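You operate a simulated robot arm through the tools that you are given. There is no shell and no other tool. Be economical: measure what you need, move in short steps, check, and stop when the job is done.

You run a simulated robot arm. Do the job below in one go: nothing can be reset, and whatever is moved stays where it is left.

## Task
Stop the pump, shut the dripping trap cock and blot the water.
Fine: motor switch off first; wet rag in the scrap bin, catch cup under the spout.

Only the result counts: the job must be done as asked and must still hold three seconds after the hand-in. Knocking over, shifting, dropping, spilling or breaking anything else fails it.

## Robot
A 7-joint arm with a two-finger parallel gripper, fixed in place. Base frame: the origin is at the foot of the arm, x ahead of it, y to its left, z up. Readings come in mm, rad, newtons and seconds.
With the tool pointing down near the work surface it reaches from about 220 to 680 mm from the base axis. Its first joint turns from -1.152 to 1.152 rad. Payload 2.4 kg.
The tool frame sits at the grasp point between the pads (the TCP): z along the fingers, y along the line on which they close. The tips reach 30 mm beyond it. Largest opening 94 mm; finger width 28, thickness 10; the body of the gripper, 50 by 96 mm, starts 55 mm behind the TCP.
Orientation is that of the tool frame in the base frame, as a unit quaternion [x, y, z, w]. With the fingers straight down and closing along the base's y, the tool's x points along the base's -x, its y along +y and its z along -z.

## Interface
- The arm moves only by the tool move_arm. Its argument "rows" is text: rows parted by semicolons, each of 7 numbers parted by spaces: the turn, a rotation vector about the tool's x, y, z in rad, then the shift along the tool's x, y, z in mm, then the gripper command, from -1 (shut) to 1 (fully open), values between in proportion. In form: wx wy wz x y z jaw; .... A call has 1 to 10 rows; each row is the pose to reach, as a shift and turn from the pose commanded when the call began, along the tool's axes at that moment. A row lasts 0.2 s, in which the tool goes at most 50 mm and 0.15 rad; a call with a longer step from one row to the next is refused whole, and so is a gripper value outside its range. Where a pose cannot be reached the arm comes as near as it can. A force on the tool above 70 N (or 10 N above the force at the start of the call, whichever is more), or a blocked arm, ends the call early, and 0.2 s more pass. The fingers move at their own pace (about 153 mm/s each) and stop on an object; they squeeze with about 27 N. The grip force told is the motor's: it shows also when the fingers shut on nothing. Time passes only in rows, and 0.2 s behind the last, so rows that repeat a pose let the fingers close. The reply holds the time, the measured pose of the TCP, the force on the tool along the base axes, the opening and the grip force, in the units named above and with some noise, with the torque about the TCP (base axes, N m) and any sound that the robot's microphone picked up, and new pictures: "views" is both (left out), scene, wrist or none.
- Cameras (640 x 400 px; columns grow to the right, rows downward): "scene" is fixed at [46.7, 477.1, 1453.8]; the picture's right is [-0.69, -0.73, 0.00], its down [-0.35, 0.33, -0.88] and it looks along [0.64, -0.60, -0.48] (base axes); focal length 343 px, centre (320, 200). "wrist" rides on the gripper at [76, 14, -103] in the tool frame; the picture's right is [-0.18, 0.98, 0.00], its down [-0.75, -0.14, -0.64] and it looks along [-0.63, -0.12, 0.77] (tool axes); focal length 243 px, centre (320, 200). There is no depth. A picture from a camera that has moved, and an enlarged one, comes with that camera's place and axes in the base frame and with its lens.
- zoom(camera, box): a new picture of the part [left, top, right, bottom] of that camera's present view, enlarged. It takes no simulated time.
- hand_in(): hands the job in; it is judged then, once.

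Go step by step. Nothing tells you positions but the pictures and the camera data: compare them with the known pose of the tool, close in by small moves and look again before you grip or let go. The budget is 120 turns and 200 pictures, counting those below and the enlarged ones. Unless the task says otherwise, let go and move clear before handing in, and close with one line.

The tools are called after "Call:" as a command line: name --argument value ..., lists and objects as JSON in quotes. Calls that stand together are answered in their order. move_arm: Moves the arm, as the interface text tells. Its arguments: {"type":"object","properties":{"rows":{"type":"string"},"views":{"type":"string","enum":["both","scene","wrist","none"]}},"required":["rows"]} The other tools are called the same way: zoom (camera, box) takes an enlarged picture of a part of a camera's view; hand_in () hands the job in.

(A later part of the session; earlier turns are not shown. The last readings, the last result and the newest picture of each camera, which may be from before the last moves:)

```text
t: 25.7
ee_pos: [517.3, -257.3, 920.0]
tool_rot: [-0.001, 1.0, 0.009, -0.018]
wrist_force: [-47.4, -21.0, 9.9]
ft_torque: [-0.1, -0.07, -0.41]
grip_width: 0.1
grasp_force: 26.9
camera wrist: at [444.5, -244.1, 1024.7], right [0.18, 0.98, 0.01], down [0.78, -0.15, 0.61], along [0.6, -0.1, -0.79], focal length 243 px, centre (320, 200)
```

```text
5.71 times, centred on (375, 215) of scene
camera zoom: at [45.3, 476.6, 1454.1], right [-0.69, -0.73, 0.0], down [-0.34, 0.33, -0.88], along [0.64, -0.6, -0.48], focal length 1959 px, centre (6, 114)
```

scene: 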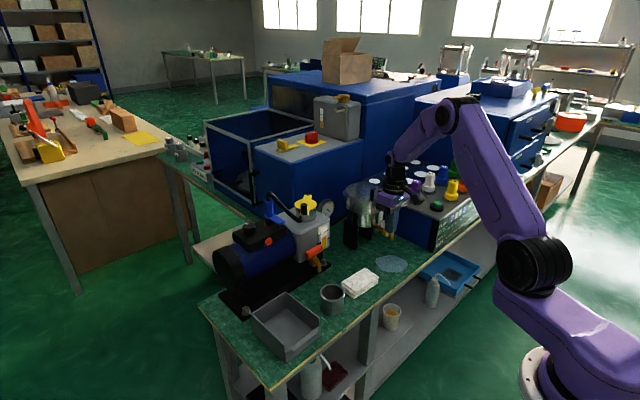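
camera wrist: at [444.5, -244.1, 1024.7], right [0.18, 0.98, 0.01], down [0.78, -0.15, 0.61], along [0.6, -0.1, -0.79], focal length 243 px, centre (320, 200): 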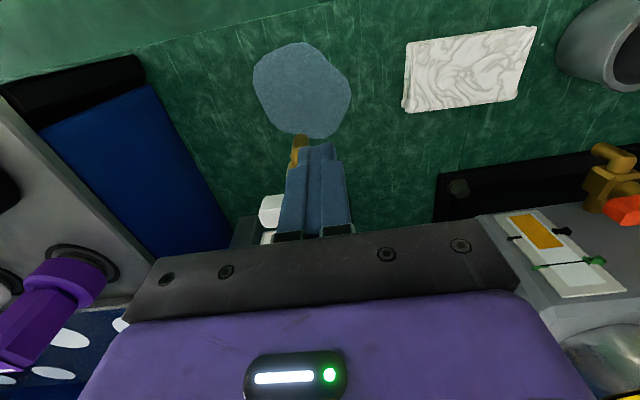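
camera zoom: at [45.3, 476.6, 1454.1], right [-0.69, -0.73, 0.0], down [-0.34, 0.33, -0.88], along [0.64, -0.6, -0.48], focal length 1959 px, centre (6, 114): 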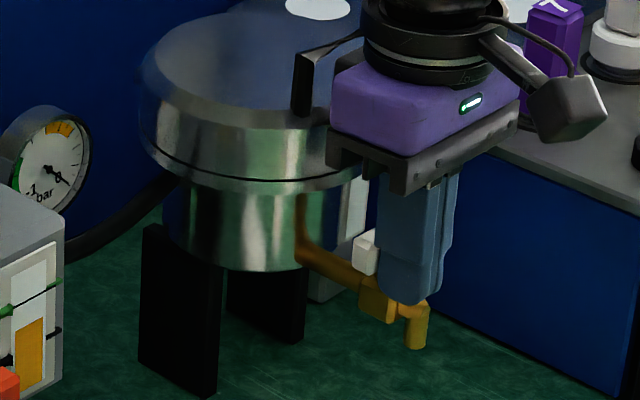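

The lever is near crosswise. Back off to look at the angle.

Call:
move_arm --rows "0 0 0 20 0 0 -1;0 0 0 35 15 -10 -1;0 0 0 50 15 -30 -1" --views "wrist"

Call:
zoom --camera "scene" --box '[340, 180, 410, 250]'

Call:
zoom --camera "wrist" --box '[240, 75, 400, 225]'

```text
t: 26.5
ee_pos: [476.8, -231.9, 952.5]
tool_rot: [-0.01, 1.0, 0.008, -0.01]
wrist_force: [-0.3, 0.1, -0.7]
ft_torque: [0.0, 0.05, -0.01]
grip_width: 0.0
grasp_force: 27.1
camera wrist: at [402.7, -220.9, 1056.9], right [0.16, 0.99, 0.01], down [0.77, -0.14, 0.63], along [0.62, -0.09, -0.78], focal length 243 px, centre (320, 200)
```

wrist: 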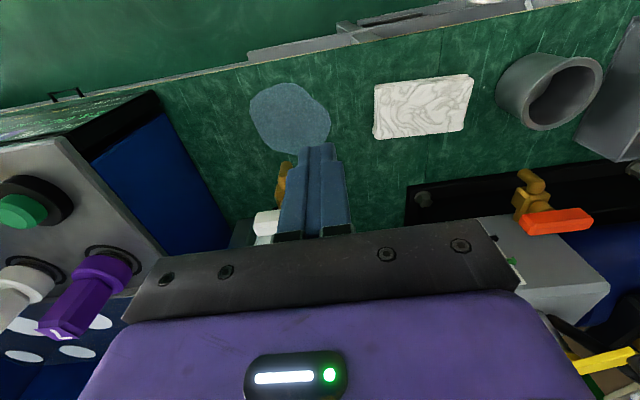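

```text
5.71 times, centred on (375, 215) of scene
camera zoom: at [46.7, 477.1, 1453.8], right [-0.69, -0.73, 0.0], down [-0.35, 0.33, -0.88], along [0.64, -0.6, -0.48], focal length 1959 px, centre (6, 114)
```

zoom: 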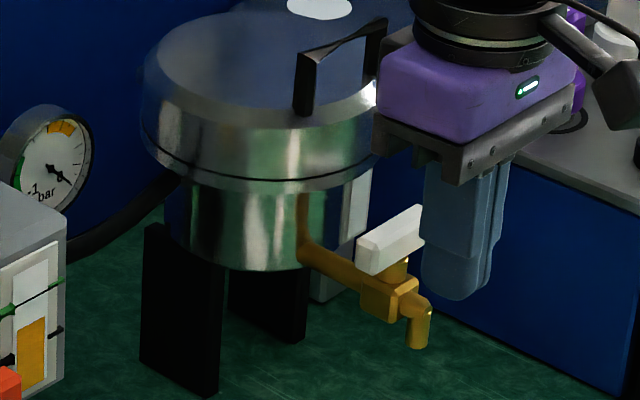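

```text
2.67 times, centred on (320, 150) of wrist
camera zoom: at [402.7, -220.9, 1056.9], right [0.16, 0.99, 0.01], down [0.77, -0.14, 0.63], along [0.62, -0.09, -0.78], focal length 647 px, centre (320, 333)
```

zoom: 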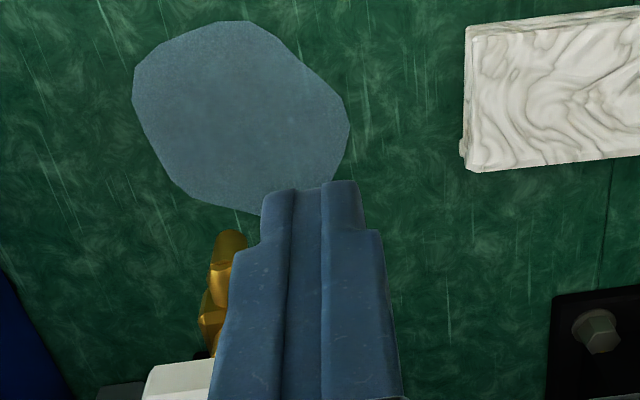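

Lever is now across, like the closed red one. I'll push gently at its +y end to be sure it's at its stop.

Call:
move_arm --rows "0 0 0 0 -10 15 -1;0 0 0 -15 -10 33 -1;0 0 0 -35 -10 33 -1;0 0 0 -42 -10 33 -1;0 0 0 -48 -10 33 -1;0 0 0 -52 -10 33 -1" --views "none"

Call:
move_arm --rows "0 0 0 20 0 0 -1;0 0 0 45 0 0 -1;0 0 0 80 20 -40 -1;0 0 0 80 50 -70 0" --views "both"

Call:
zoom --camera "scene" --box '[340, 180, 410, 250]'

Call:
zoom --camera "wrist" --box '[220, 75, 380, 225]'

```text
t: 27.8
ee_pos: [515.4, -244.1, 916.3]
tool_rot: [-0.005, 1.0, 0.015, -0.026]
wrist_force: [-12.8, 1.2, 2.3]
ft_torque: [-0.04, -0.06, -0.15]
grip_width: 0.0
grasp_force: 26.7
stopped in row 6: the force on the tool passed its limit at 74 N (the readings are from after the stop); the commanded pose is now the measured one
```

```text
refused: row 3 steps farther than a row can; nothing moved
```

```text
5.71 times, centred on (375, 215) of scene
camera zoom: at [46.3, 477.1, 1453.8], right [-0.69, -0.73, 0.0], down [-0.35, 0.33, -0.88], along [0.64, -0.6, -0.48], focal length 1959 px, centre (6, 114)
```

zoom: 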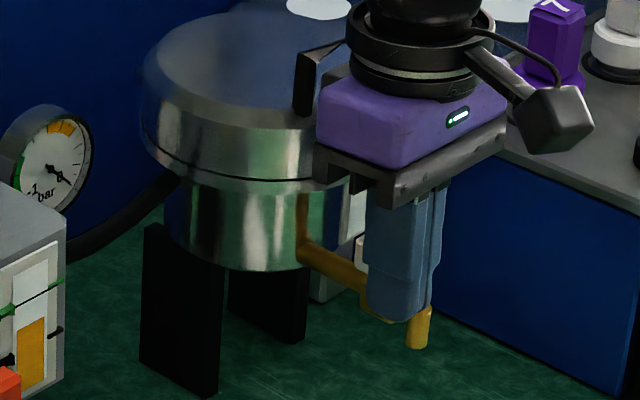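

```text
2.67 times, centred on (300, 150) of wrist
camera zoom: at [445.0, -233.2, 1022.5], right [0.18, 0.98, 0.02], down [0.79, -0.15, 0.6], along [0.59, -0.09, -0.8], focal length 647 px, centre (373, 333)
```

zoom: 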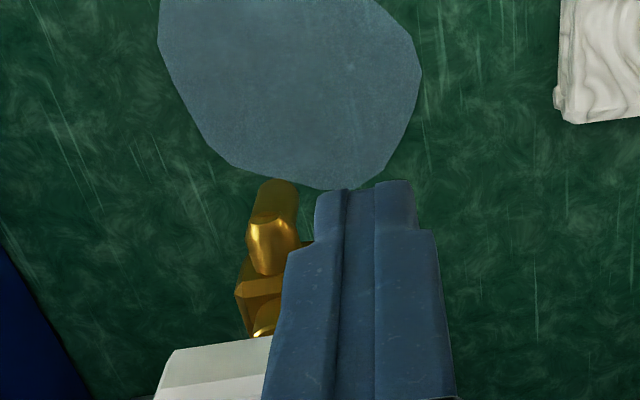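

The lever is at its stop: cock shut. Back off and go to look at the rag.

Call:
move_arm --rows "0 0 0 20 0 0 -1;0.01 -0.02 0 45 0 -5 -1;0.03 -0.052 0.01 65 20 -40 -1;0.03 -0.052 0.01 75 50 -75 0;0.03 -0.052 0.01 75 95 -75 1;0.03 -0.052 0.01 75 120 -75 1" --views "both"

Call:
zoom --camera "scene" --box '[330, 190, 420, 300]'

```text
t: 29.2
ee_pos: [444.8, -127.4, 1000.9]
tool_rot: [-0.001, 1.0, -0.001, 0.003]
wrist_force: [0.0, 0.4, -0.3]
ft_torque: [-0.02, 0.02, -0.02]
grip_width: 94.0
grasp_force: 0.0
camera wrist: at [368.1, -112.4, 1102.2], right [0.18, 0.98, 0.0], down [0.75, -0.14, 0.65], along [0.63, -0.12, -0.76], focal length 243 px, centre (320, 200)
```

scene: 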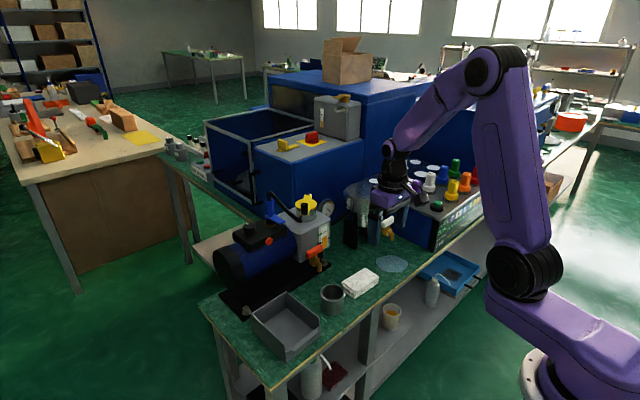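
wrist: 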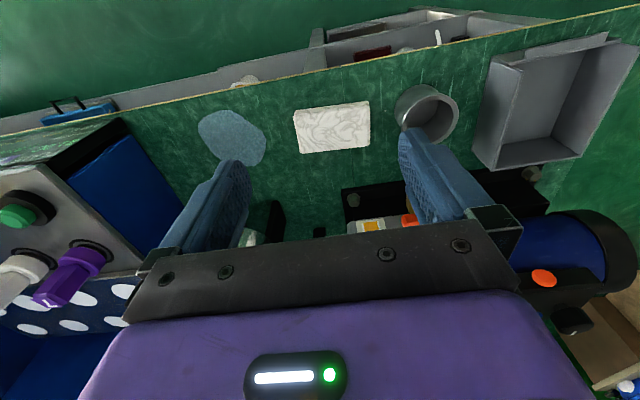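

```text
3.64 times, centred on (375, 245) of scene
camera zoom: at [46.7, 477.1, 1453.8], right [-0.69, -0.73, 0.0], down [-0.35, 0.33, -0.88], along [0.64, -0.6, -0.48], focal length 1247 px, centre (120, 36)
```

zoom: 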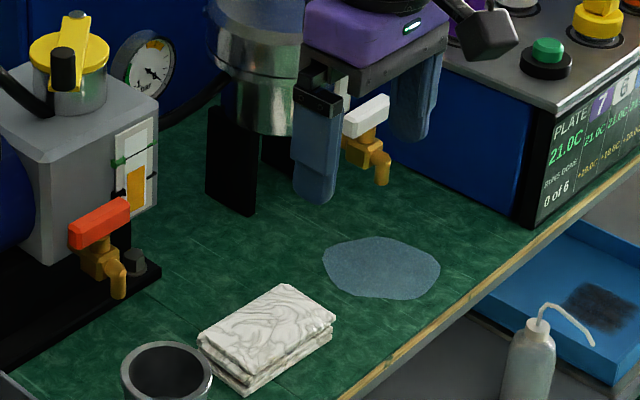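

The cock is shut. Rag top ≈ (518,-123,760), ~105 (y) × 75 (x). I'll pick it up across x, yaw it 90°, set it down short of the puddle, then re-grasp tilted to clear the spout. First, rotate and hover above the rag.

Call:
move_arm --rows "0 0 0.15 -10 0 10 1;0 0 0.3 -20 0 20 1;0 0 0.45 -30 0 30 1;0 0 0.6 -40 0 40 1;0 0 0.75 -50 0 55 1;0 0 0.9 -60 0 70 1;0 0 1.05 -73 0 85 1;0 0 1.2 -73 2 95 1;0 0 1.35 -73 4 105 1;0 0 1.5 -73 4 110 1" --views "both"

```text
t: 31.4
ee_pos: [519.6, -122.3, 890.1]
tool_rot: [0.682, 0.731, 0.002, 0.003]
wrist_force: [0.7, 0.4, 0.3]
ft_torque: [0.0, -0.02, 0.01]
grip_width: 94.1
grasp_force: 0.1
camera wrist: at [528.5, -45.1, 991.7], right [0.99, -0.12, 0.0], down [-0.09, -0.76, 0.64], along [-0.07, -0.64, -0.77], focal length 243 px, centre (320, 200)
```

scene: 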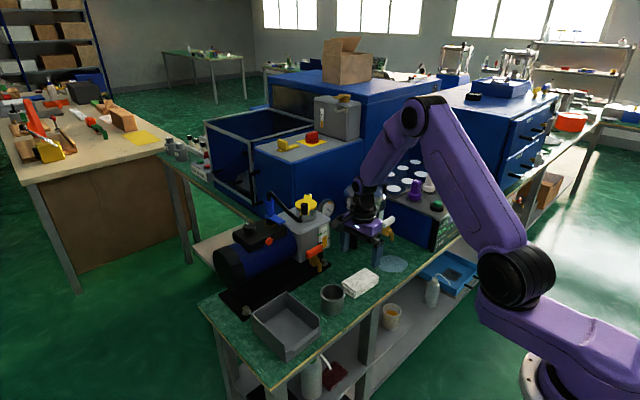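
wrist: 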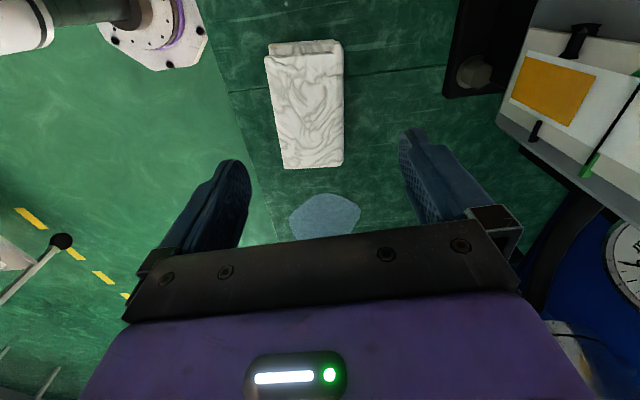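

Refined rag centre ≈ (509,-132). Adjust and descend partway to check finger alignment.

Call:
move_arm --rows "0 0 0.1 -4 -6 20 1;0 0 0.1 -8 -11 45 1;0 0 0.1 -8 -11 65 1" --views "wrist"

Call:
zoom --camera "scene" --box '[320, 220, 400, 310]'

```text
t: 32.2
ee_pos: [507.4, -131.5, 825.1]
tool_rot: [0.717, 0.697, 0.001, 0.002]
wrist_force: [0.6, -0.4, -0.3]
ft_torque: [-0.01, 0.03, -0.01]
grip_width: 93.8
grasp_force: 0.1
camera wrist: at [524.6, -55.4, 926.7], right [0.98, -0.21, 0.0], down [-0.17, -0.75, 0.64], along [-0.13, -0.63, -0.77], focal length 243 px, centre (320, 200)
```

wrist: 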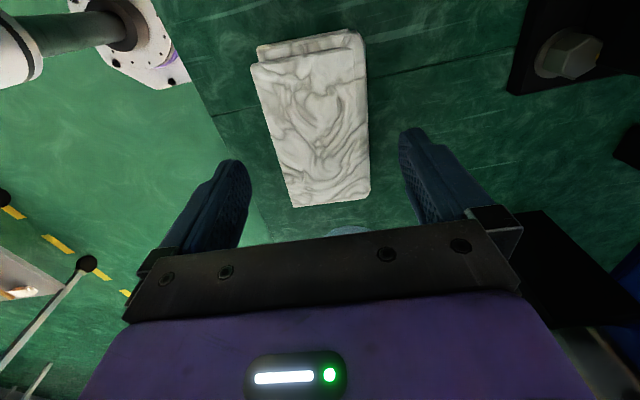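

```text
4.44 times, centred on (360, 265) of scene
camera zoom: at [46.7, 477.1, 1453.8], right [-0.69, -0.73, 0.0], down [-0.35, 0.33, -0.88], along [0.64, -0.6, -0.48], focal length 1524 px, centre (142, -89)
```

zoom: 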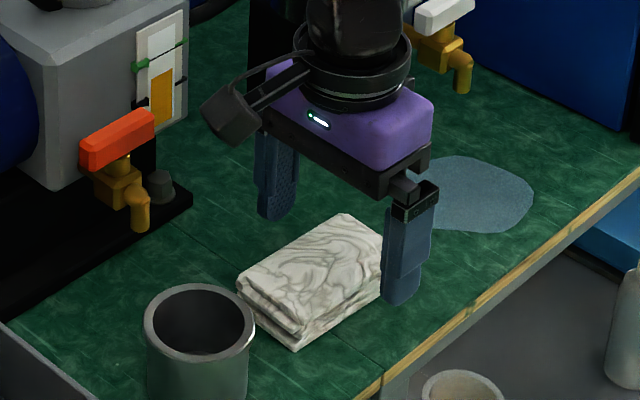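

Good alignment; small yaw correction then descend to tips near z≈747 and look.

Call:
move_arm --rows "0 0 0.037 -6 1 15 1;0 0 0.037 -6 1 32 1;0 0 0.037 -6 1 47 1" --views "wrist"

Call:
zoom --camera "scene" --box '[320, 220, 400, 310]'

```text
t: 32.9
ee_pos: [510.8, -137.3, 796.7]
tool_rot: [0.729, 0.684, 0.001, 0.001]
wrist_force: [0.8, 0.6, 11.5]
ft_torque: [0.18, 0.6, -0.05]
grip_width: 93.6
grasp_force: 0.1
stopped in row 3: the force on the tool passed its limit at 108 N (the readings are from after the stop); the commanded pose is now the measured one
camera wrist: at [529.9, -62.0, 899.3], right [0.97, -0.25, 0.0], down [-0.19, -0.74, 0.64], along [-0.16, -0.62, -0.77], focal length 243 px, centre (320, 200)
```

wrist: 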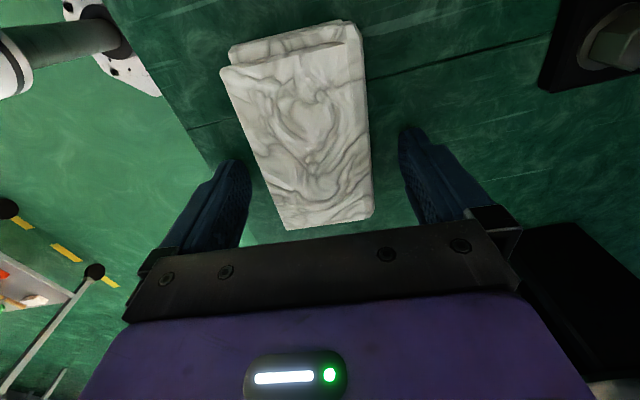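

```text
4.44 times, centred on (360, 265) of scene
camera zoom: at [46.5, 477.1, 1453.8], right [-0.69, -0.73, 0.0], down [-0.35, 0.33, -0.88], along [0.64, -0.6, -0.48], focal length 1524 px, centre (142, -89)
```

zoom: 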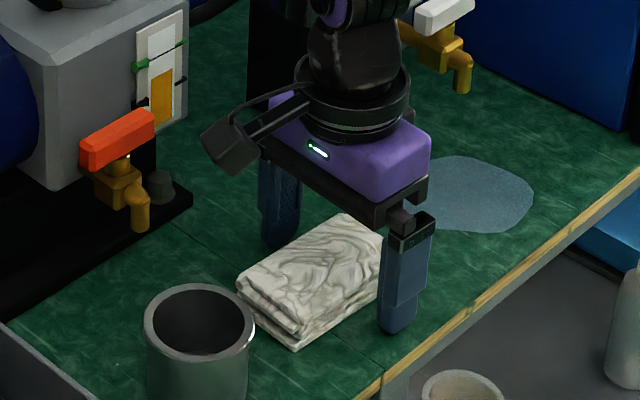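

Touchdown shows the bench at z≈767. Raise 3 mm and close on the rag.

Call:
move_arm --rows "0 0 0 8 0 -3 1;0 0 0 8 0 -3 0;0 0 0 8 0 -3 -1;0 0 0 8 0 -3 -1;0 0 0 8 0 -3 -1" --views "wrist"

```text
t: 34.1
ee_pos: [510.1, -129.4, 798.4]
tool_rot: [0.731, 0.682, 0.0, 0.0]
wrist_force: [0.1, 0.6, -0.2]
ft_torque: [0.0, 0.01, 0.01]
grip_width: 56.8
grasp_force: 27.5
camera wrist: at [529.3, -54.0, 901.1], right [0.97, -0.25, 0.0], down [-0.19, -0.74, 0.64], along [-0.16, -0.62, -0.77], focal length 243 px, centre (320, 200)
```

wrist: 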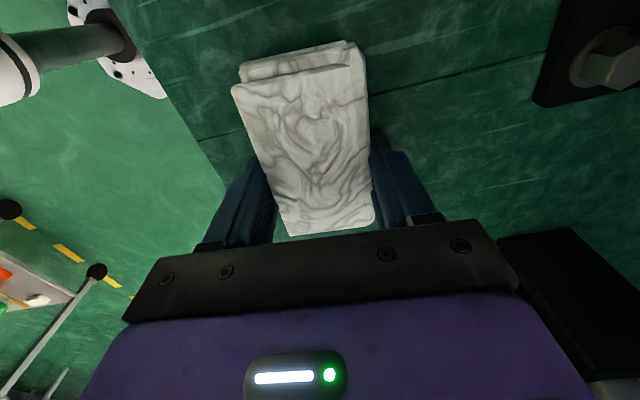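

Rag gripped (57 mm). Lift, rotate back 94° and move to y≈-180.

Call:
move_arm --rows "0 0 0 0 0 -30 -1;0 0 -0.15 -10 0 -60 -1;0 0 -0.3 -20 2 -60 -1;0 0 -0.45 -35 3 -60 -1;0 0 -0.6 -50 5 -60 -1;0 0 -0.75 -50 5 -60 -1;0 0 -0.9 -50 5 -60 -1;0 0 -1.05 -50 5 -60 -1;0 0 -1.2 -50 5 -60 -1;0 0 -1.35 -50 5 -60 -1" --views "none"

Call:
move_arm --rows "0 0 -0.15 0 0 0 -1;0 0 -0.29 0 0 0 -1;0 0 -0.29 0 0 20 -1" --views "both"

Call:
zoom --camera "scene" --box '[320, 190, 420, 310]'

```text
t: 36.3
ee_pos: [512.6, -180.1, 858.9]
tool_rot: [0.142, 0.99, 0.0, 0.001]
wrist_force: [-0.6, 0.1, -0.6]
ft_torque: [0.0, 0.03, 0.02]
grip_width: 57.0
grasp_force: 27.1
```

```text
t: 37.1
ee_pos: [512.1, -181.0, 839.4]
tool_rot: [-0.002, 1.0, 0.0, 0.001]
wrist_force: [-0.1, 0.5, -0.1]
ft_torque: [0.02, 0.02, 0.02]
grip_width: 56.9
grasp_force: 27.4
camera wrist: at [435.4, -166.8, 940.8], right [0.18, 0.98, 0.0], down [0.75, -0.14, 0.64], along [0.63, -0.12, -0.77], focal length 243 px, centre (320, 200)
```

scene: 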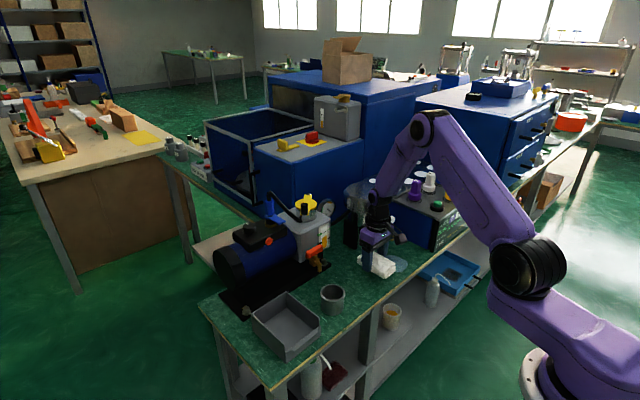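
wrist: 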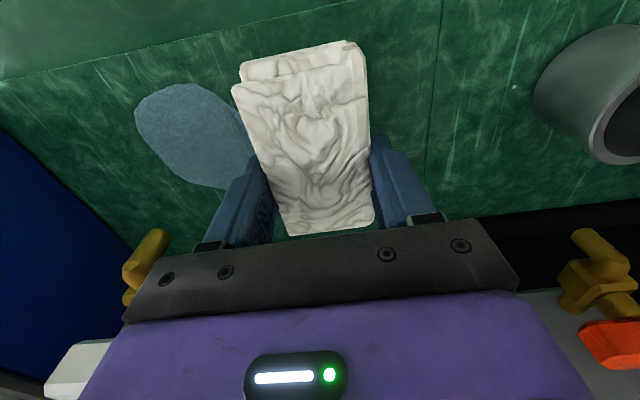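

```text
3.33 times, centred on (370, 250) of scene
camera zoom: at [46.7, 477.1, 1453.8], right [-0.69, -0.73, 0.0], down [-0.35, 0.33, -0.88], along [0.64, -0.6, -0.48], focal length 1143 px, centre (153, 33)
```

zoom: 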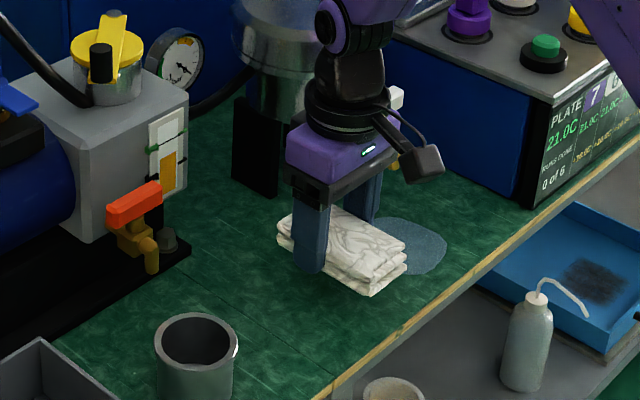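

Rag is held well, long side along x now. Set it down here and release.

Call:
move_arm --rows "0 0 0 0 0 20 -1;0 0 0 0 0 36 -1;0 0 0 0 0 40 -1;0 0 0 0 0 40 0.5;0 0 0 0 0 40 0.9;0 0 0 0 0 40 0.9;0 0 0 0 0 0 0.9;0 0 0 40 0 -40 0.9" --views "wrist"

```text
refused: row 8 steps farther than a row can; nothing moved
```

Call:
move_arm --rows "0 0 0 0 0 20 -1;0 0 0 0 0 36 -1;0 0 0 0 0 40 -1;0 0 0 0 0 40 0.5;0 0 0 0 0 40 0.9;0 0 0 0 0 40 0.9;0 0 0 0 0 0 0.9;0 0 0 30 0 -30 0.9" --views "wrist"

```text
t: 38.9
ee_pos: [483.6, -180.8, 868.9]
tool_rot: [-0.002, 1.0, 0.0, 0.0]
wrist_force: [0.5, 0.8, -0.1]
ft_torque: [-0.02, -0.02, 0.02]
grip_width: 89.6
grasp_force: 0.0
camera wrist: at [407.8, -165.9, 971.3], right [0.18, 0.98, 0.0], down [0.75, -0.14, 0.64], along [0.63, -0.12, -0.77], focal length 243 px, centre (320, 200)
```

wrist: 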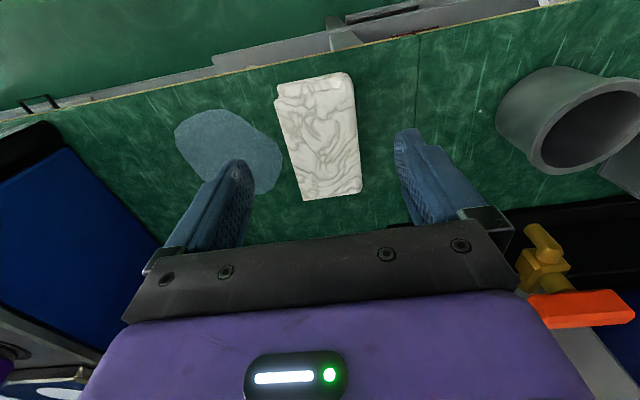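

Rag now spans x 455–554, y -209…-152; puddle centre (502,-268), radius ~42. Tilt the tool 40° forward and approach the rag's near end.

Call:
move_arm --rows "0 -0.14 0 15 0 0 0.9;0 -0.28 0 30 0 0 0.9;0 -0.42 0 44 0 5 0.9;0 -0.56 0 44 0 15 0.9;0 -0.7 0 44 0 29 0.9;0 -0.7 0 44 0 29 0.9" --views "both"

```text
t: 40.3
ee_pos: [473.1, -159.8, 860.2]
tool_rot: [0.003, 0.944, 0.027, 0.328]
wrist_force: [0.3, -0.8, -0.2]
ft_torque: [0.06, 0.0, 0.03]
grip_width: 89.4
grasp_force: 0.1
out of reach, approached as far as the arm can: row 2, 3, 4, 5, 6
camera wrist: at [349.4, -150.4, 893.4], right [0.13, 0.98, 0.17], down [0.19, -0.19, 0.96], along [0.97, -0.09, -0.22], focal length 243 px, centre (320, 200)
```

scene: 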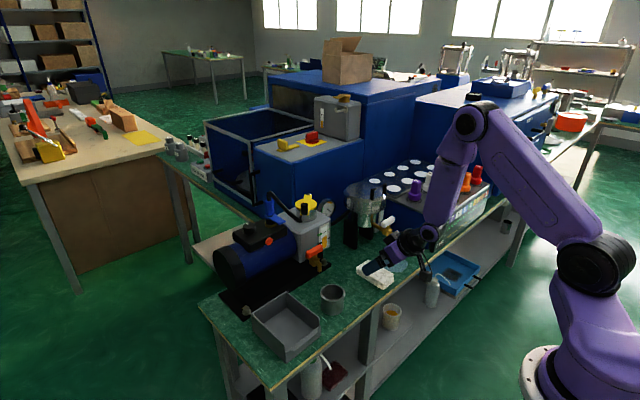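
wrist: 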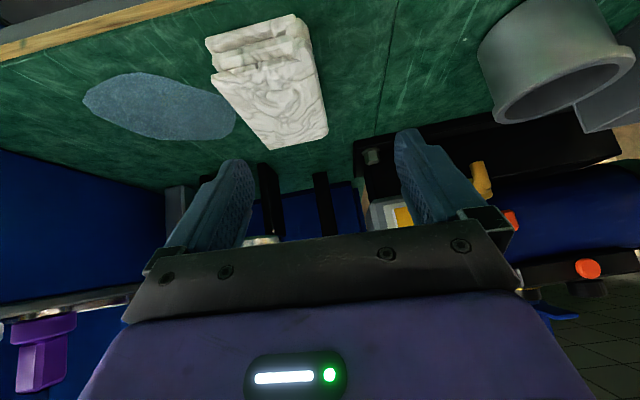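

The strong tilt is beyond the arm's range here. Gripping near the rag's end with only a slight tilt (0.2 rad) still clears the spout, so I'll use that.

Call:
move_arm --rows "0.02 0.14 0 0 -5 0 0.9;0.04 0.28 0 0 -12 0 0.9;0.055 0.42 0 0 -21 0 0.9;0.055 0.47 0 0 -21 0 0.9" --views "wrist"

```text
t: 41.3
ee_pos: [478.4, -180.6, 859.8]
tool_rot: [0.022, 0.991, 0.013, 0.135]
wrist_force: [-1.4, 0.6, 0.8]
ft_torque: [-0.01, -0.07, 0.06]
grip_width: 89.2
grasp_force: 0.0
out of reach, approached as far as the arm can: row 3, 4
camera wrist: at [378.4, -164.0, 938.4], right [0.21, 0.97, 0.08], down [0.55, -0.19, 0.81], along [0.81, -0.13, -0.58], focal length 243 px, centre (320, 200)
```

wrist: 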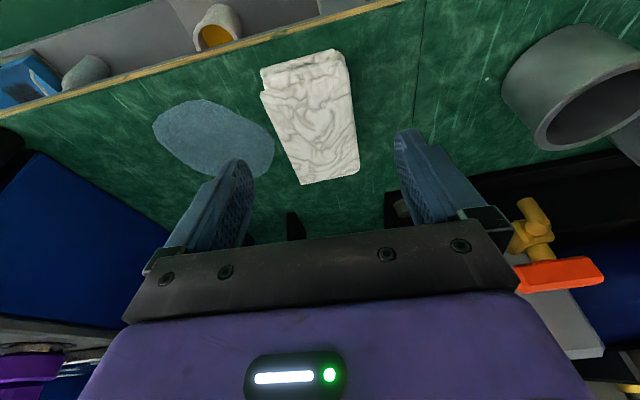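

Go vertical instead (body still clears the spout by ~20 mm with a near-end grip).

Call:
move_arm --rows "0.013 0.135 -0.022 2 0 0 0.9;0.026 0.271 -0.044 5 0 0 0.9;0.026 0.271 -0.044 5 0 5 0.9" --views "wrist"

```text
t: 42.1
ee_pos: [472.4, -179.2, 854.0]
tool_rot: [-0.012, 1.0, -0.002, -0.003]
wrist_force: [0.2, 0.3, 0.4]
ft_torque: [-0.02, 0.02, -0.03]
grip_width: 89.3
grasp_force: 0.0
out of reach, approached as far as the arm can: row 1
camera wrist: at [397.9, -166.4, 956.2], right [0.16, 0.99, 0.0], down [0.76, -0.12, 0.64], along [0.63, -0.11, -0.77], focal length 243 px, centre (320, 200)
```

wrist: 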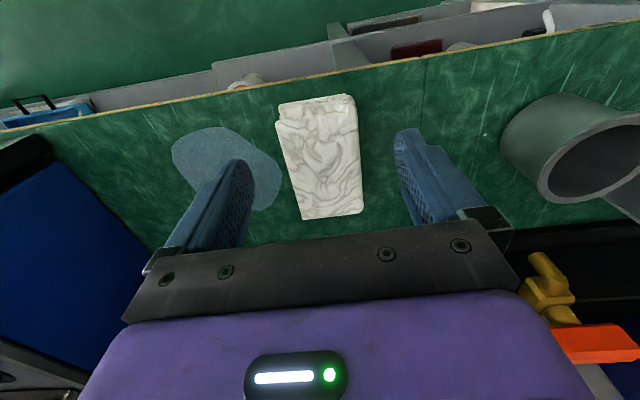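

Aligned vertically. Descend and grip the near end, then lift slightly.

Call:
move_arm --rows "0 0 0 0 0 20 0.9;0 0 0 0 0 40 0.9;0 0 0 0 0 54 0.9;0 0 0 0 0 54 0;0 0 0 0 0 54 -1;0 0 0 0 0 54 -1;0 0 0 0 0 54 -1;0 0 0 0 0 48 -1" --views "both"

Call:
zoom --camera "scene" --box '[320, 190, 420, 310]'

```text
t: 43.9
ee_pos: [473.3, -180.0, 804.1]
tool_rot: [-0.012, 1.0, -0.002, -0.002]
wrist_force: [0.4, -0.4, -1.3]
ft_torque: [0.02, 0.0, 0.03]
grip_width: 57.2
grasp_force: 27.2
camera wrist: at [397.1, -166.6, 906.8], right [0.16, 0.99, 0.0], down [0.76, -0.12, 0.64], along [0.63, -0.1, -0.77], focal length 243 px, centre (320, 200)
```

scene: 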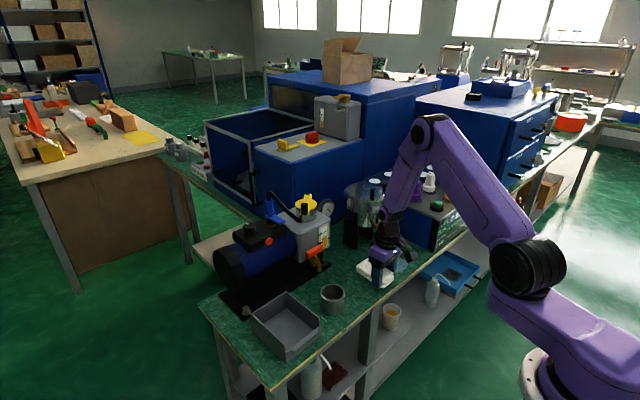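
wrist: 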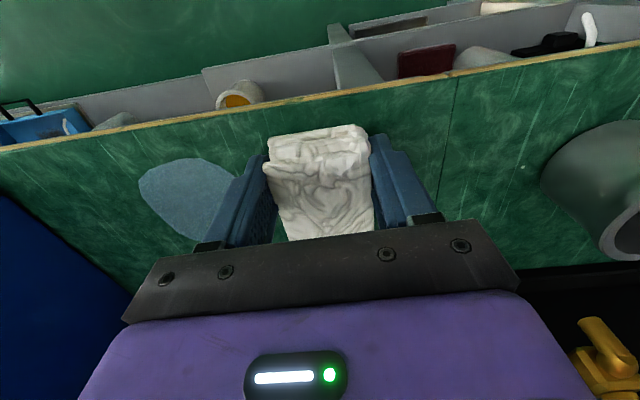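

```text
3.33 times, centred on (370, 250) of scene
camera zoom: at [46.7, 477.1, 1453.8], right [-0.69, -0.73, 0.0], down [-0.35, 0.33, -0.88], along [0.64, -0.6, -0.48], focal length 1143 px, centre (153, 33)
```

zoom: 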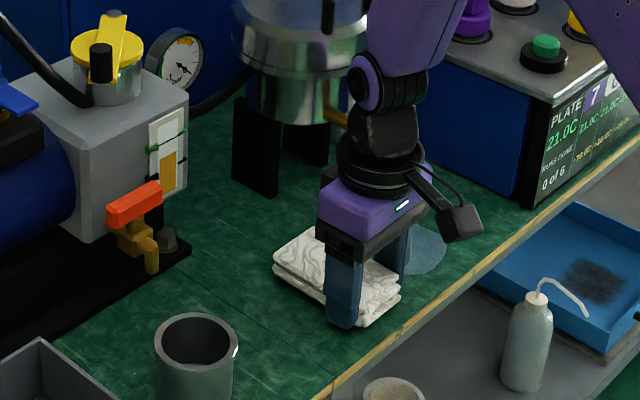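

Rag held by its near end. Move over the puddle (Δy≈-88), just above the bench, then lower onto it.

Call:
move_arm --rows "0 0 0 0 -22 -2 -1;0 0 0 0 -44 -2 -1;0 0 0 0 -66 -2 -1;0 0 0 0 -88 -2 -1;0 0 0 0 -88 3 -1;0 0 0 0 -88 6 -1;0 0 0 0 -88 7 -1" --views "both"

Call:
zoom --camera "scene" --box '[320, 190, 420, 310]'

```text
t: 45.0
ee_pos: [474.8, -249.1, 805.8]
tool_rot: [-0.031, 0.999, 0.005, -0.013]
wrist_force: [-1.0, 8.0, 0.0]
ft_torque: [-0.45, 0.0, 0.26]
grip_width: 57.2
grasp_force: 26.4
stopped in row 5: the force on the tool passed its limit at 82 N (the readings are from after the stop); the commanded pose is now the measured one
camera wrist: at [401.3, -240.3, 909.8], right [0.12, 0.99, 0.01], down [0.78, -0.1, 0.62], along [0.62, -0.07, -0.78], focal length 243 px, centre (320, 200)
```

scene: 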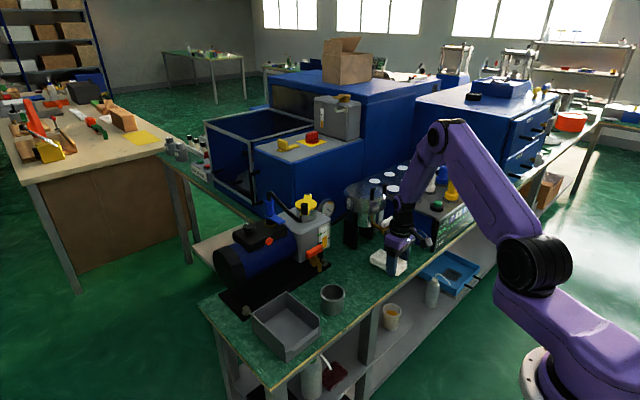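
wrist: 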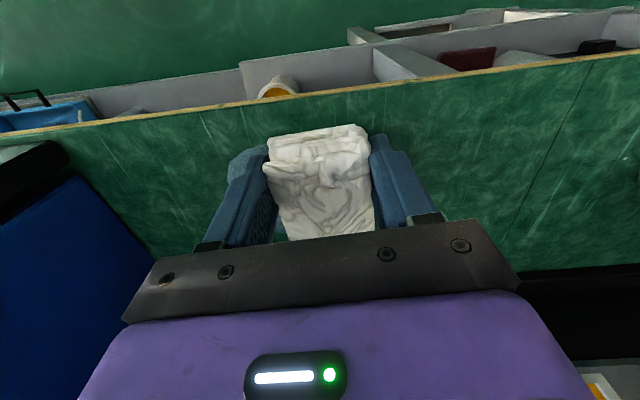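

```text
3.33 times, centred on (370, 250) of scene
camera zoom: at [46.7, 477.2, 1453.8], right [-0.69, -0.73, 0.0], down [-0.35, 0.33, -0.88], along [0.64, -0.61, -0.48], focal length 1143 px, centre (153, 33)
```

zoom: 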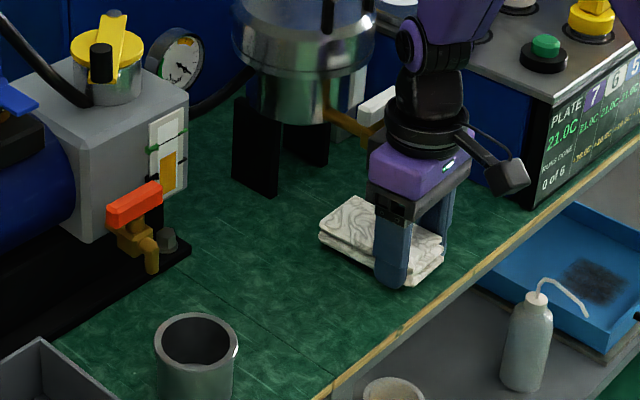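

The puddle has vanished from view (soaked up by the rag), and the gripper touched something near the spout. Back off toward +y and check.

Call:
move_arm --rows "0 0 0 0 10 0 -1;0 0 0 2 30 -3 -1;0 0 0 5 60 -20 -1;0 0 0 5 80 -60 -1" --views "both"

Call:
zoom --camera "scene" --box '[320, 190, 420, 310]'

Call:
zoom --camera "scene" --box '[340, 180, 410, 250]'

```text
t: 46.0
ee_pos: [468.0, -171.4, 865.7]
tool_rot: [-0.029, 1.0, 0.003, -0.012]
wrist_force: [-0.3, 0.4, 0.0]
ft_torque: [0.01, 0.01, 0.0]
grip_width: 56.9
grasp_force: 27.2
camera wrist: at [392.4, -162.0, 970.7], right [0.13, 0.99, 0.0], down [0.78, -0.1, 0.62], along [0.62, -0.08, -0.78], focal length 243 px, centre (320, 200)
```

scene: 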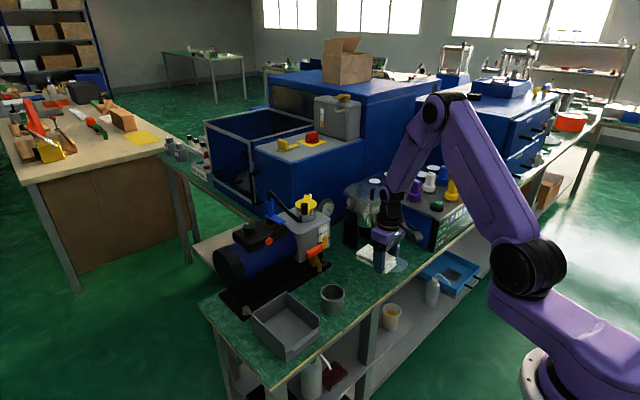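
wrist: 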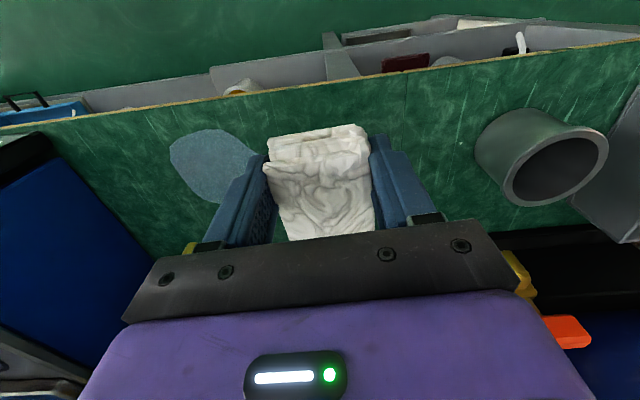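

```text
3.33 times, centred on (370, 250) of scene
camera zoom: at [46.7, 477.0, 1453.8], right [-0.69, -0.73, 0.0], down [-0.35, 0.33, -0.88], along [0.64, -0.6, -0.48], focal length 1143 px, centre (153, 33)
```

zoom: 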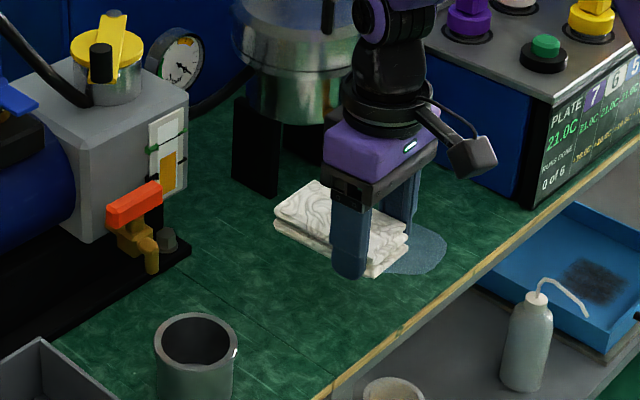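

```text
5.71 times, centred on (375, 215) of scene
camera zoom: at [46.7, 477.0, 1453.8], right [-0.69, -0.73, 0.0], down [-0.35, 0.33, -0.88], along [0.64, -0.6, -0.48], focal length 1959 px, centre (6, 114)
```

zoom: 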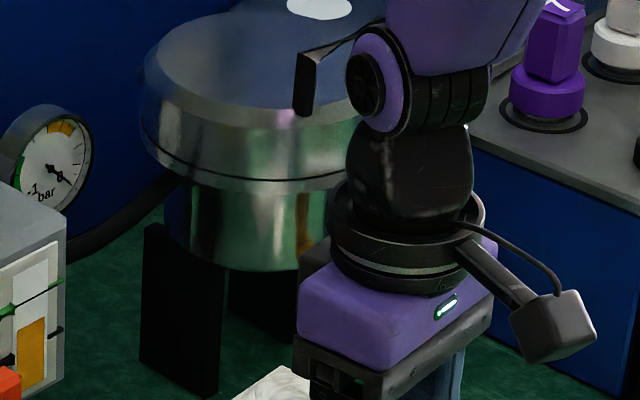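

The puddle is still there (it was just hidden) and the contact was with the spout elbow (~x 507). The cock is unmoved. I'll pull back 18 mm in x and go under again.

Call:
move_arm --rows "0.003 -0.012 0.03 10 -10 15 -1;0.006 -0.024 0.058 18 -29 35 -1;0.006 -0.024 0.058 18 -29 60 -1;0.006 -0.024 0.058 18 -50 60 -1;0.006 -0.024 0.058 18 -65 60 -1;0.006 -0.024 0.058 18 -75 60 -1;0.006 -0.024 0.058 18 -85 60 -1;0.006 -0.024 0.058 18 -95 60 -1" --views "both"

Call:
zoom --camera "scene" --box '[340, 190, 420, 290]'

```text
t: 47.8
ee_pos: [452.6, -266.6, 806.0]
tool_rot: [0.0, 1.0, 0.002, -0.001]
wrist_force: [0.5, -0.8, -0.4]
ft_torque: [0.03, -0.02, 0.0]
grip_width: 57.2
grasp_force: 27.0
camera wrist: at [375.9, -252.9, 908.0], right [0.18, 0.98, 0.0], down [0.75, -0.14, 0.64], along [0.63, -0.12, -0.77], focal length 243 px, centre (320, 200)
```

scene: 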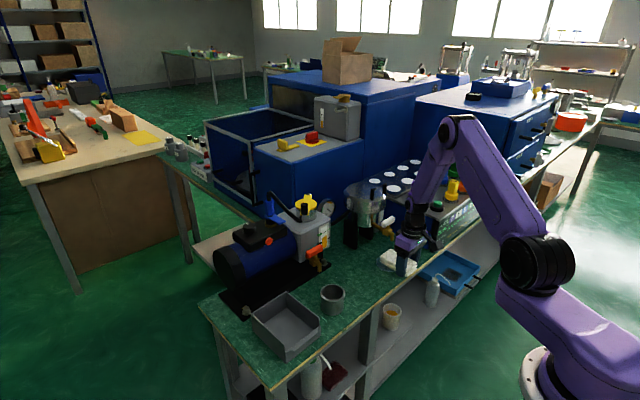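
wrist: 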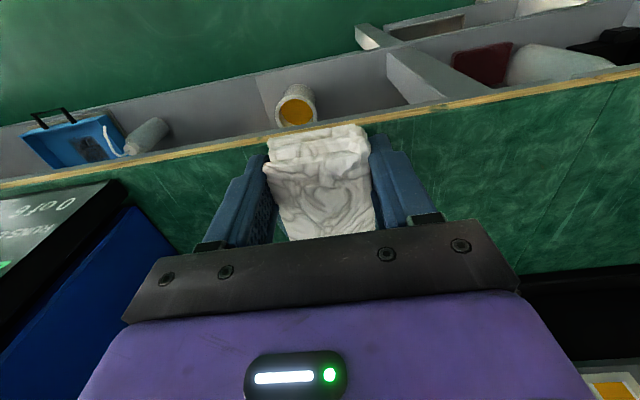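

```text
4.00 times, centred on (380, 240) of scene
camera zoom: at [46.7, 477.1, 1453.8], right [-0.69, -0.73, 0.0], down [-0.35, 0.33, -0.88], along [0.64, -0.6, -0.48], focal length 1371 px, centre (80, 40)
```

zoom: 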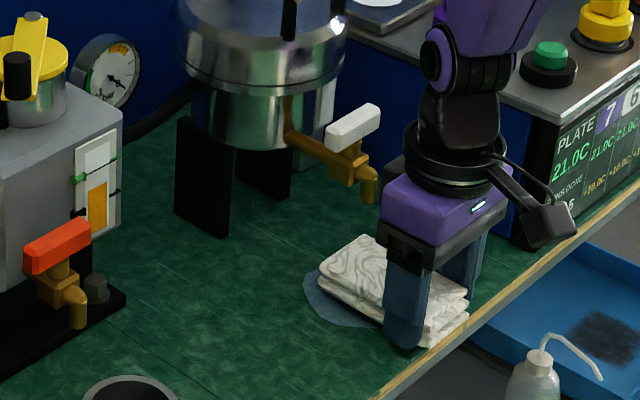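

Clear now. Lower the rag to press on the puddle and wipe ±20 mm in y and a little in x.

Call:
move_arm --rows "0 0 0 0 0 6 -1;0 0 0 0 0 9 -1;0 0 0 0 10 9 -1;0 0 0 0 22 9 -1;0 0 0 -8 22 9 -1;0 0 0 -8 5 9 -1;0 0 0 -8 -15 9 -1;0 0 0 -8 -22 9 -1" --views "both"

Call:
zoom --camera "scene" --box '[340, 190, 420, 290]'

```text
t: 49.6
ee_pos: [462.6, -288.5, 798.1]
tool_rot: [-0.002, 1.0, 0.001, 0.0]
wrist_force: [3.8, 15.9, 20.9]
ft_torque: [0.4, 0.31, -0.26]
grip_width: 56.8
grasp_force: 27.0
camera wrist: at [385.8, -273.9, 899.8], right [0.18, 0.98, 0.0], down [0.75, -0.14, 0.64], along [0.63, -0.11, -0.77], focal length 243 px, centre (320, 200)
```

scene: 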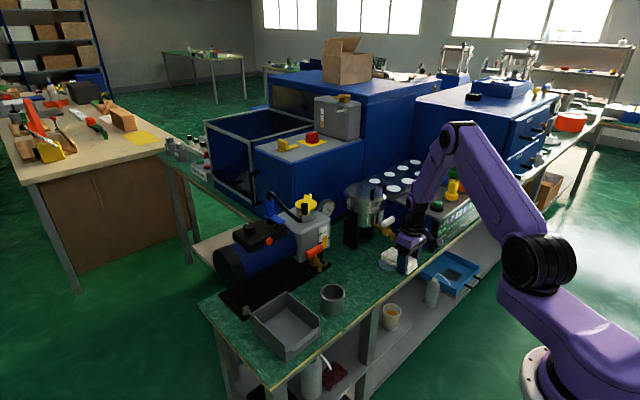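
wrist: 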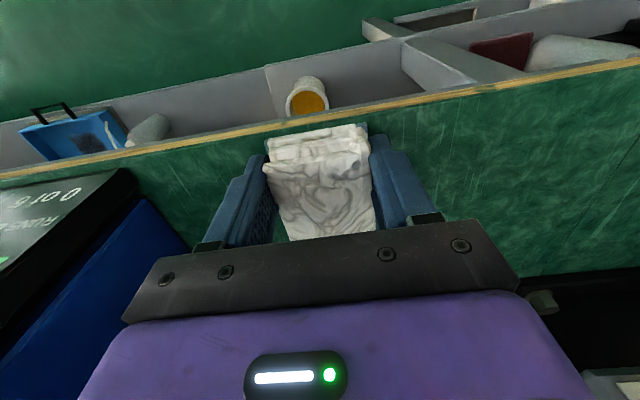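

```text
4.00 times, centred on (380, 240) of scene
camera zoom: at [46.4, 477.6, 1453.7], right [-0.69, -0.73, 0.0], down [-0.35, 0.33, -0.88], along [0.64, -0.61, -0.48], focal length 1371 px, centre (80, 40)
```

zoom: 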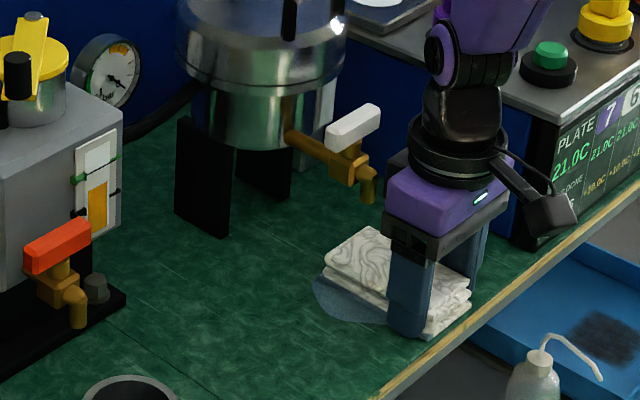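

The puddle appears to be shrinking and the rag greying. More wiping strokes over it.

Call:
move_arm --rows "0 0 0 0 15 0 -1;0 0 0 0 30 0 -1;0 0 0 0 45 0 -1;0 0 0 0 58 0 -1;0 0 0 0 45 0 -1;0 0 0 0 30 0 -1;0 0 0 0 45 0 -1;0 0 0 0 58 0 -1" --views "both"

Call:
zoom --camera "scene" --box '[340, 190, 420, 290]'

```text
t: 50.9
ee_pos: [460.8, -236.5, 798.5]
tool_rot: [-0.012, 1.0, 0.008, -0.01]
wrist_force: [-8.2, 5.8, 19.4]
ft_torque: [-0.36, -0.65, -0.03]
grip_width: 57.2
grasp_force: 26.9
stopped in row 6: the force on the tool passed its limit at 81 N (the readings are from after the stop); the commanded pose is now the measured one
camera wrist: at [387.2, -225.6, 901.6], right [0.16, 0.99, 0.01], down [0.77, -0.13, 0.63], along [0.62, -0.09, -0.78], focal length 243 px, centre (320, 200)
```

scene: 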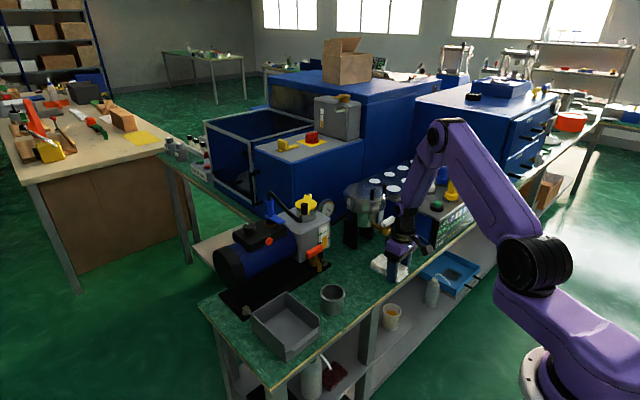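
wrist: 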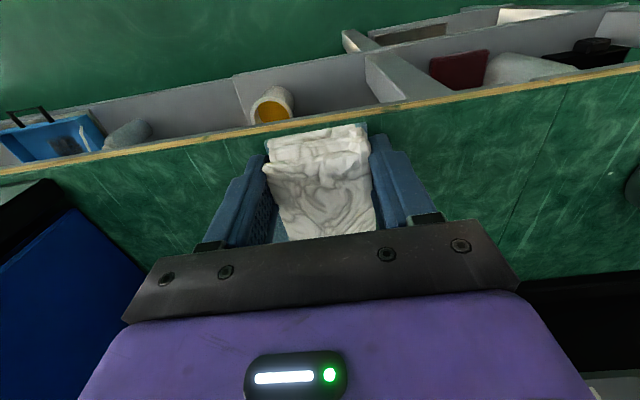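

```text
4.00 times, centred on (380, 240) of scene
camera zoom: at [46.2, 477.4, 1453.7], right [-0.69, -0.73, 0.0], down [-0.35, 0.33, -0.88], along [0.64, -0.61, -0.48], focal length 1371 px, centre (80, 40)
```

zoom: 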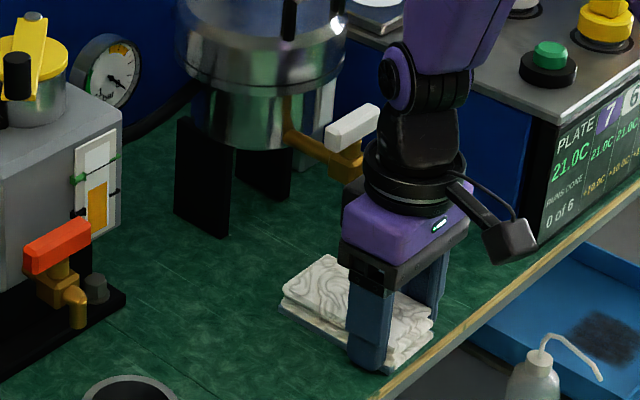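

Puddle is much reduced. Move back +y and up to see what remains.

Call:
move_arm --rows "0 0 0 4 12 0 -1;0 0 0 8 30 -8 -1;0 0 0 8 60 -30 -1;0 0 0 8 90 -60 -1" --views "both"

Call:
zoom --camera "scene" --box '[340, 190, 420, 290]'

```text
t: 51.9
ee_pos: [451.6, -147.4, 857.9]
tool_rot: [-0.012, 1.0, 0.008, -0.01]
wrist_force: [0.3, -0.2, -1.5]
ft_torque: [0.02, 0.0, -0.03]
grip_width: 57.2
grasp_force: 27.1
camera wrist: at [377.3, -136.4, 961.4], right [0.16, 0.99, 0.01], down [0.77, -0.13, 0.63], along [0.62, -0.09, -0.78], focal length 243 px, centre (320, 200)
```

scene: 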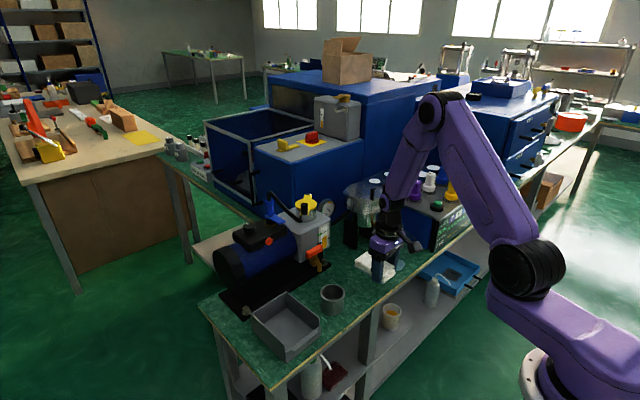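
wrist: 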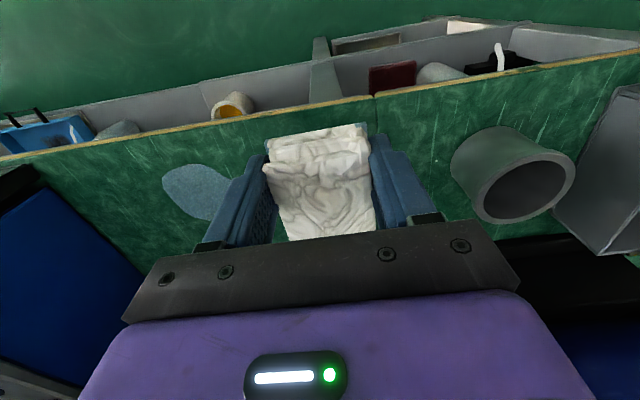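

```text
4.00 times, centred on (380, 240) of scene
camera zoom: at [46.7, 477.0, 1453.8], right [-0.69, -0.73, 0.0], down [-0.35, 0.33, -0.88], along [0.64, -0.61, -0.48], focal length 1371 px, centre (80, 40)
```

zoom: 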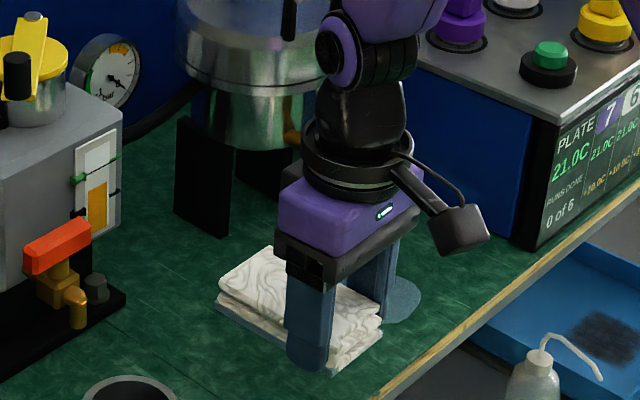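

Puddle shrinks with contact time. Go back under (x=450), press and dwell with small strokes.

Call:
move_arm --rows "0.008 -0.01 0.012 1 -30 25 -1;0.016 -0.02 0.024 2 -60 50 -1;0.016 -0.02 0.024 2 -90 51 -1;0.016 -0.02 0.024 2 -125 51 -1;0.016 -0.02 0.024 1 -125 60 -1;0.016 -0.02 0.024 1 -125 61 -1;0.016 -0.02 0.024 1 -135 61 -1;0.016 -0.02 0.024 1 -145 61 -1;0.016 -0.02 0.024 1 -135 61 -1;0.016 -0.02 0.024 1 -125 61 -1" --views "none"

Call:
move_arm --rows "0 0 0 0 10 0 -1;0 0 0 0 20 0 -1;0 0 0 0 10 0 -1;0 0 0 0 0 0 -1;0 0 0 0 -10 0 -1;0 0 0 0 -20 0 -1;0 0 0 0 -10 0 -1;0 0 0 0 0 0 -1;0 0 0 0 10 0 -1;0 0 0 0 20 0 -1" --views "scene"

Call:
zoom --camera "scene" --box '[340, 190, 420, 290]'

```text
t: 53.5
ee_pos: [454.3, -274.9, 797.2]
tool_rot: [-0.002, 1.0, 0.003, -0.003]
wrist_force: [-8.5, 6.8, 20.5]
ft_torque: [-0.19, 0.0, -0.07]
grip_width: 56.9
grasp_force: 27.5
stopped in row 8: the force on the tool passed its limit at 81 N (the readings are from after the stop); the commanded pose is now the measured one
```

```text
t: 55.7
ee_pos: [456.0, -256.5, 797.1]
tool_rot: [-0.002, 1.0, 0.003, -0.002]
wrist_force: [-1.3, -5.4, 6.4]
ft_torque: [-0.16, 0.15, 0.08]
grip_width: 57.2
grasp_force: 26.9
```

scene: 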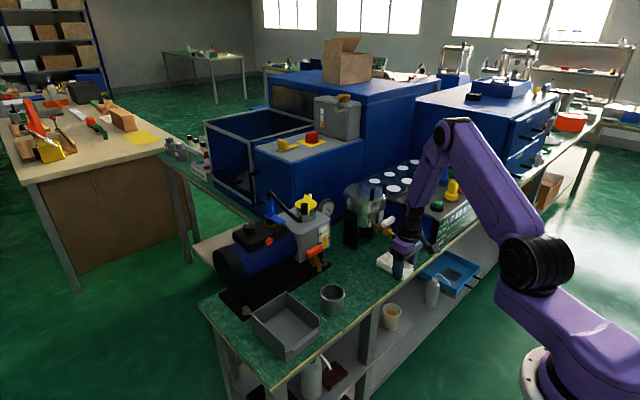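

```text
4.00 times, centred on (380, 240) of scene
camera zoom: at [46.6, 477.0, 1453.9], right [-0.69, -0.73, 0.0], down [-0.35, 0.33, -0.88], along [0.64, -0.6, -0.48], focal length 1371 px, centre (80, 40)
```

zoom: 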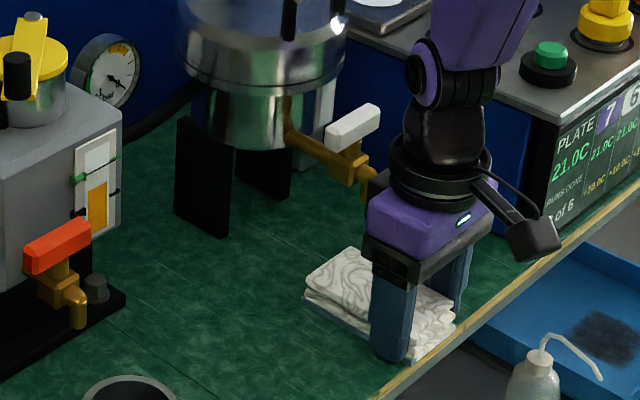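

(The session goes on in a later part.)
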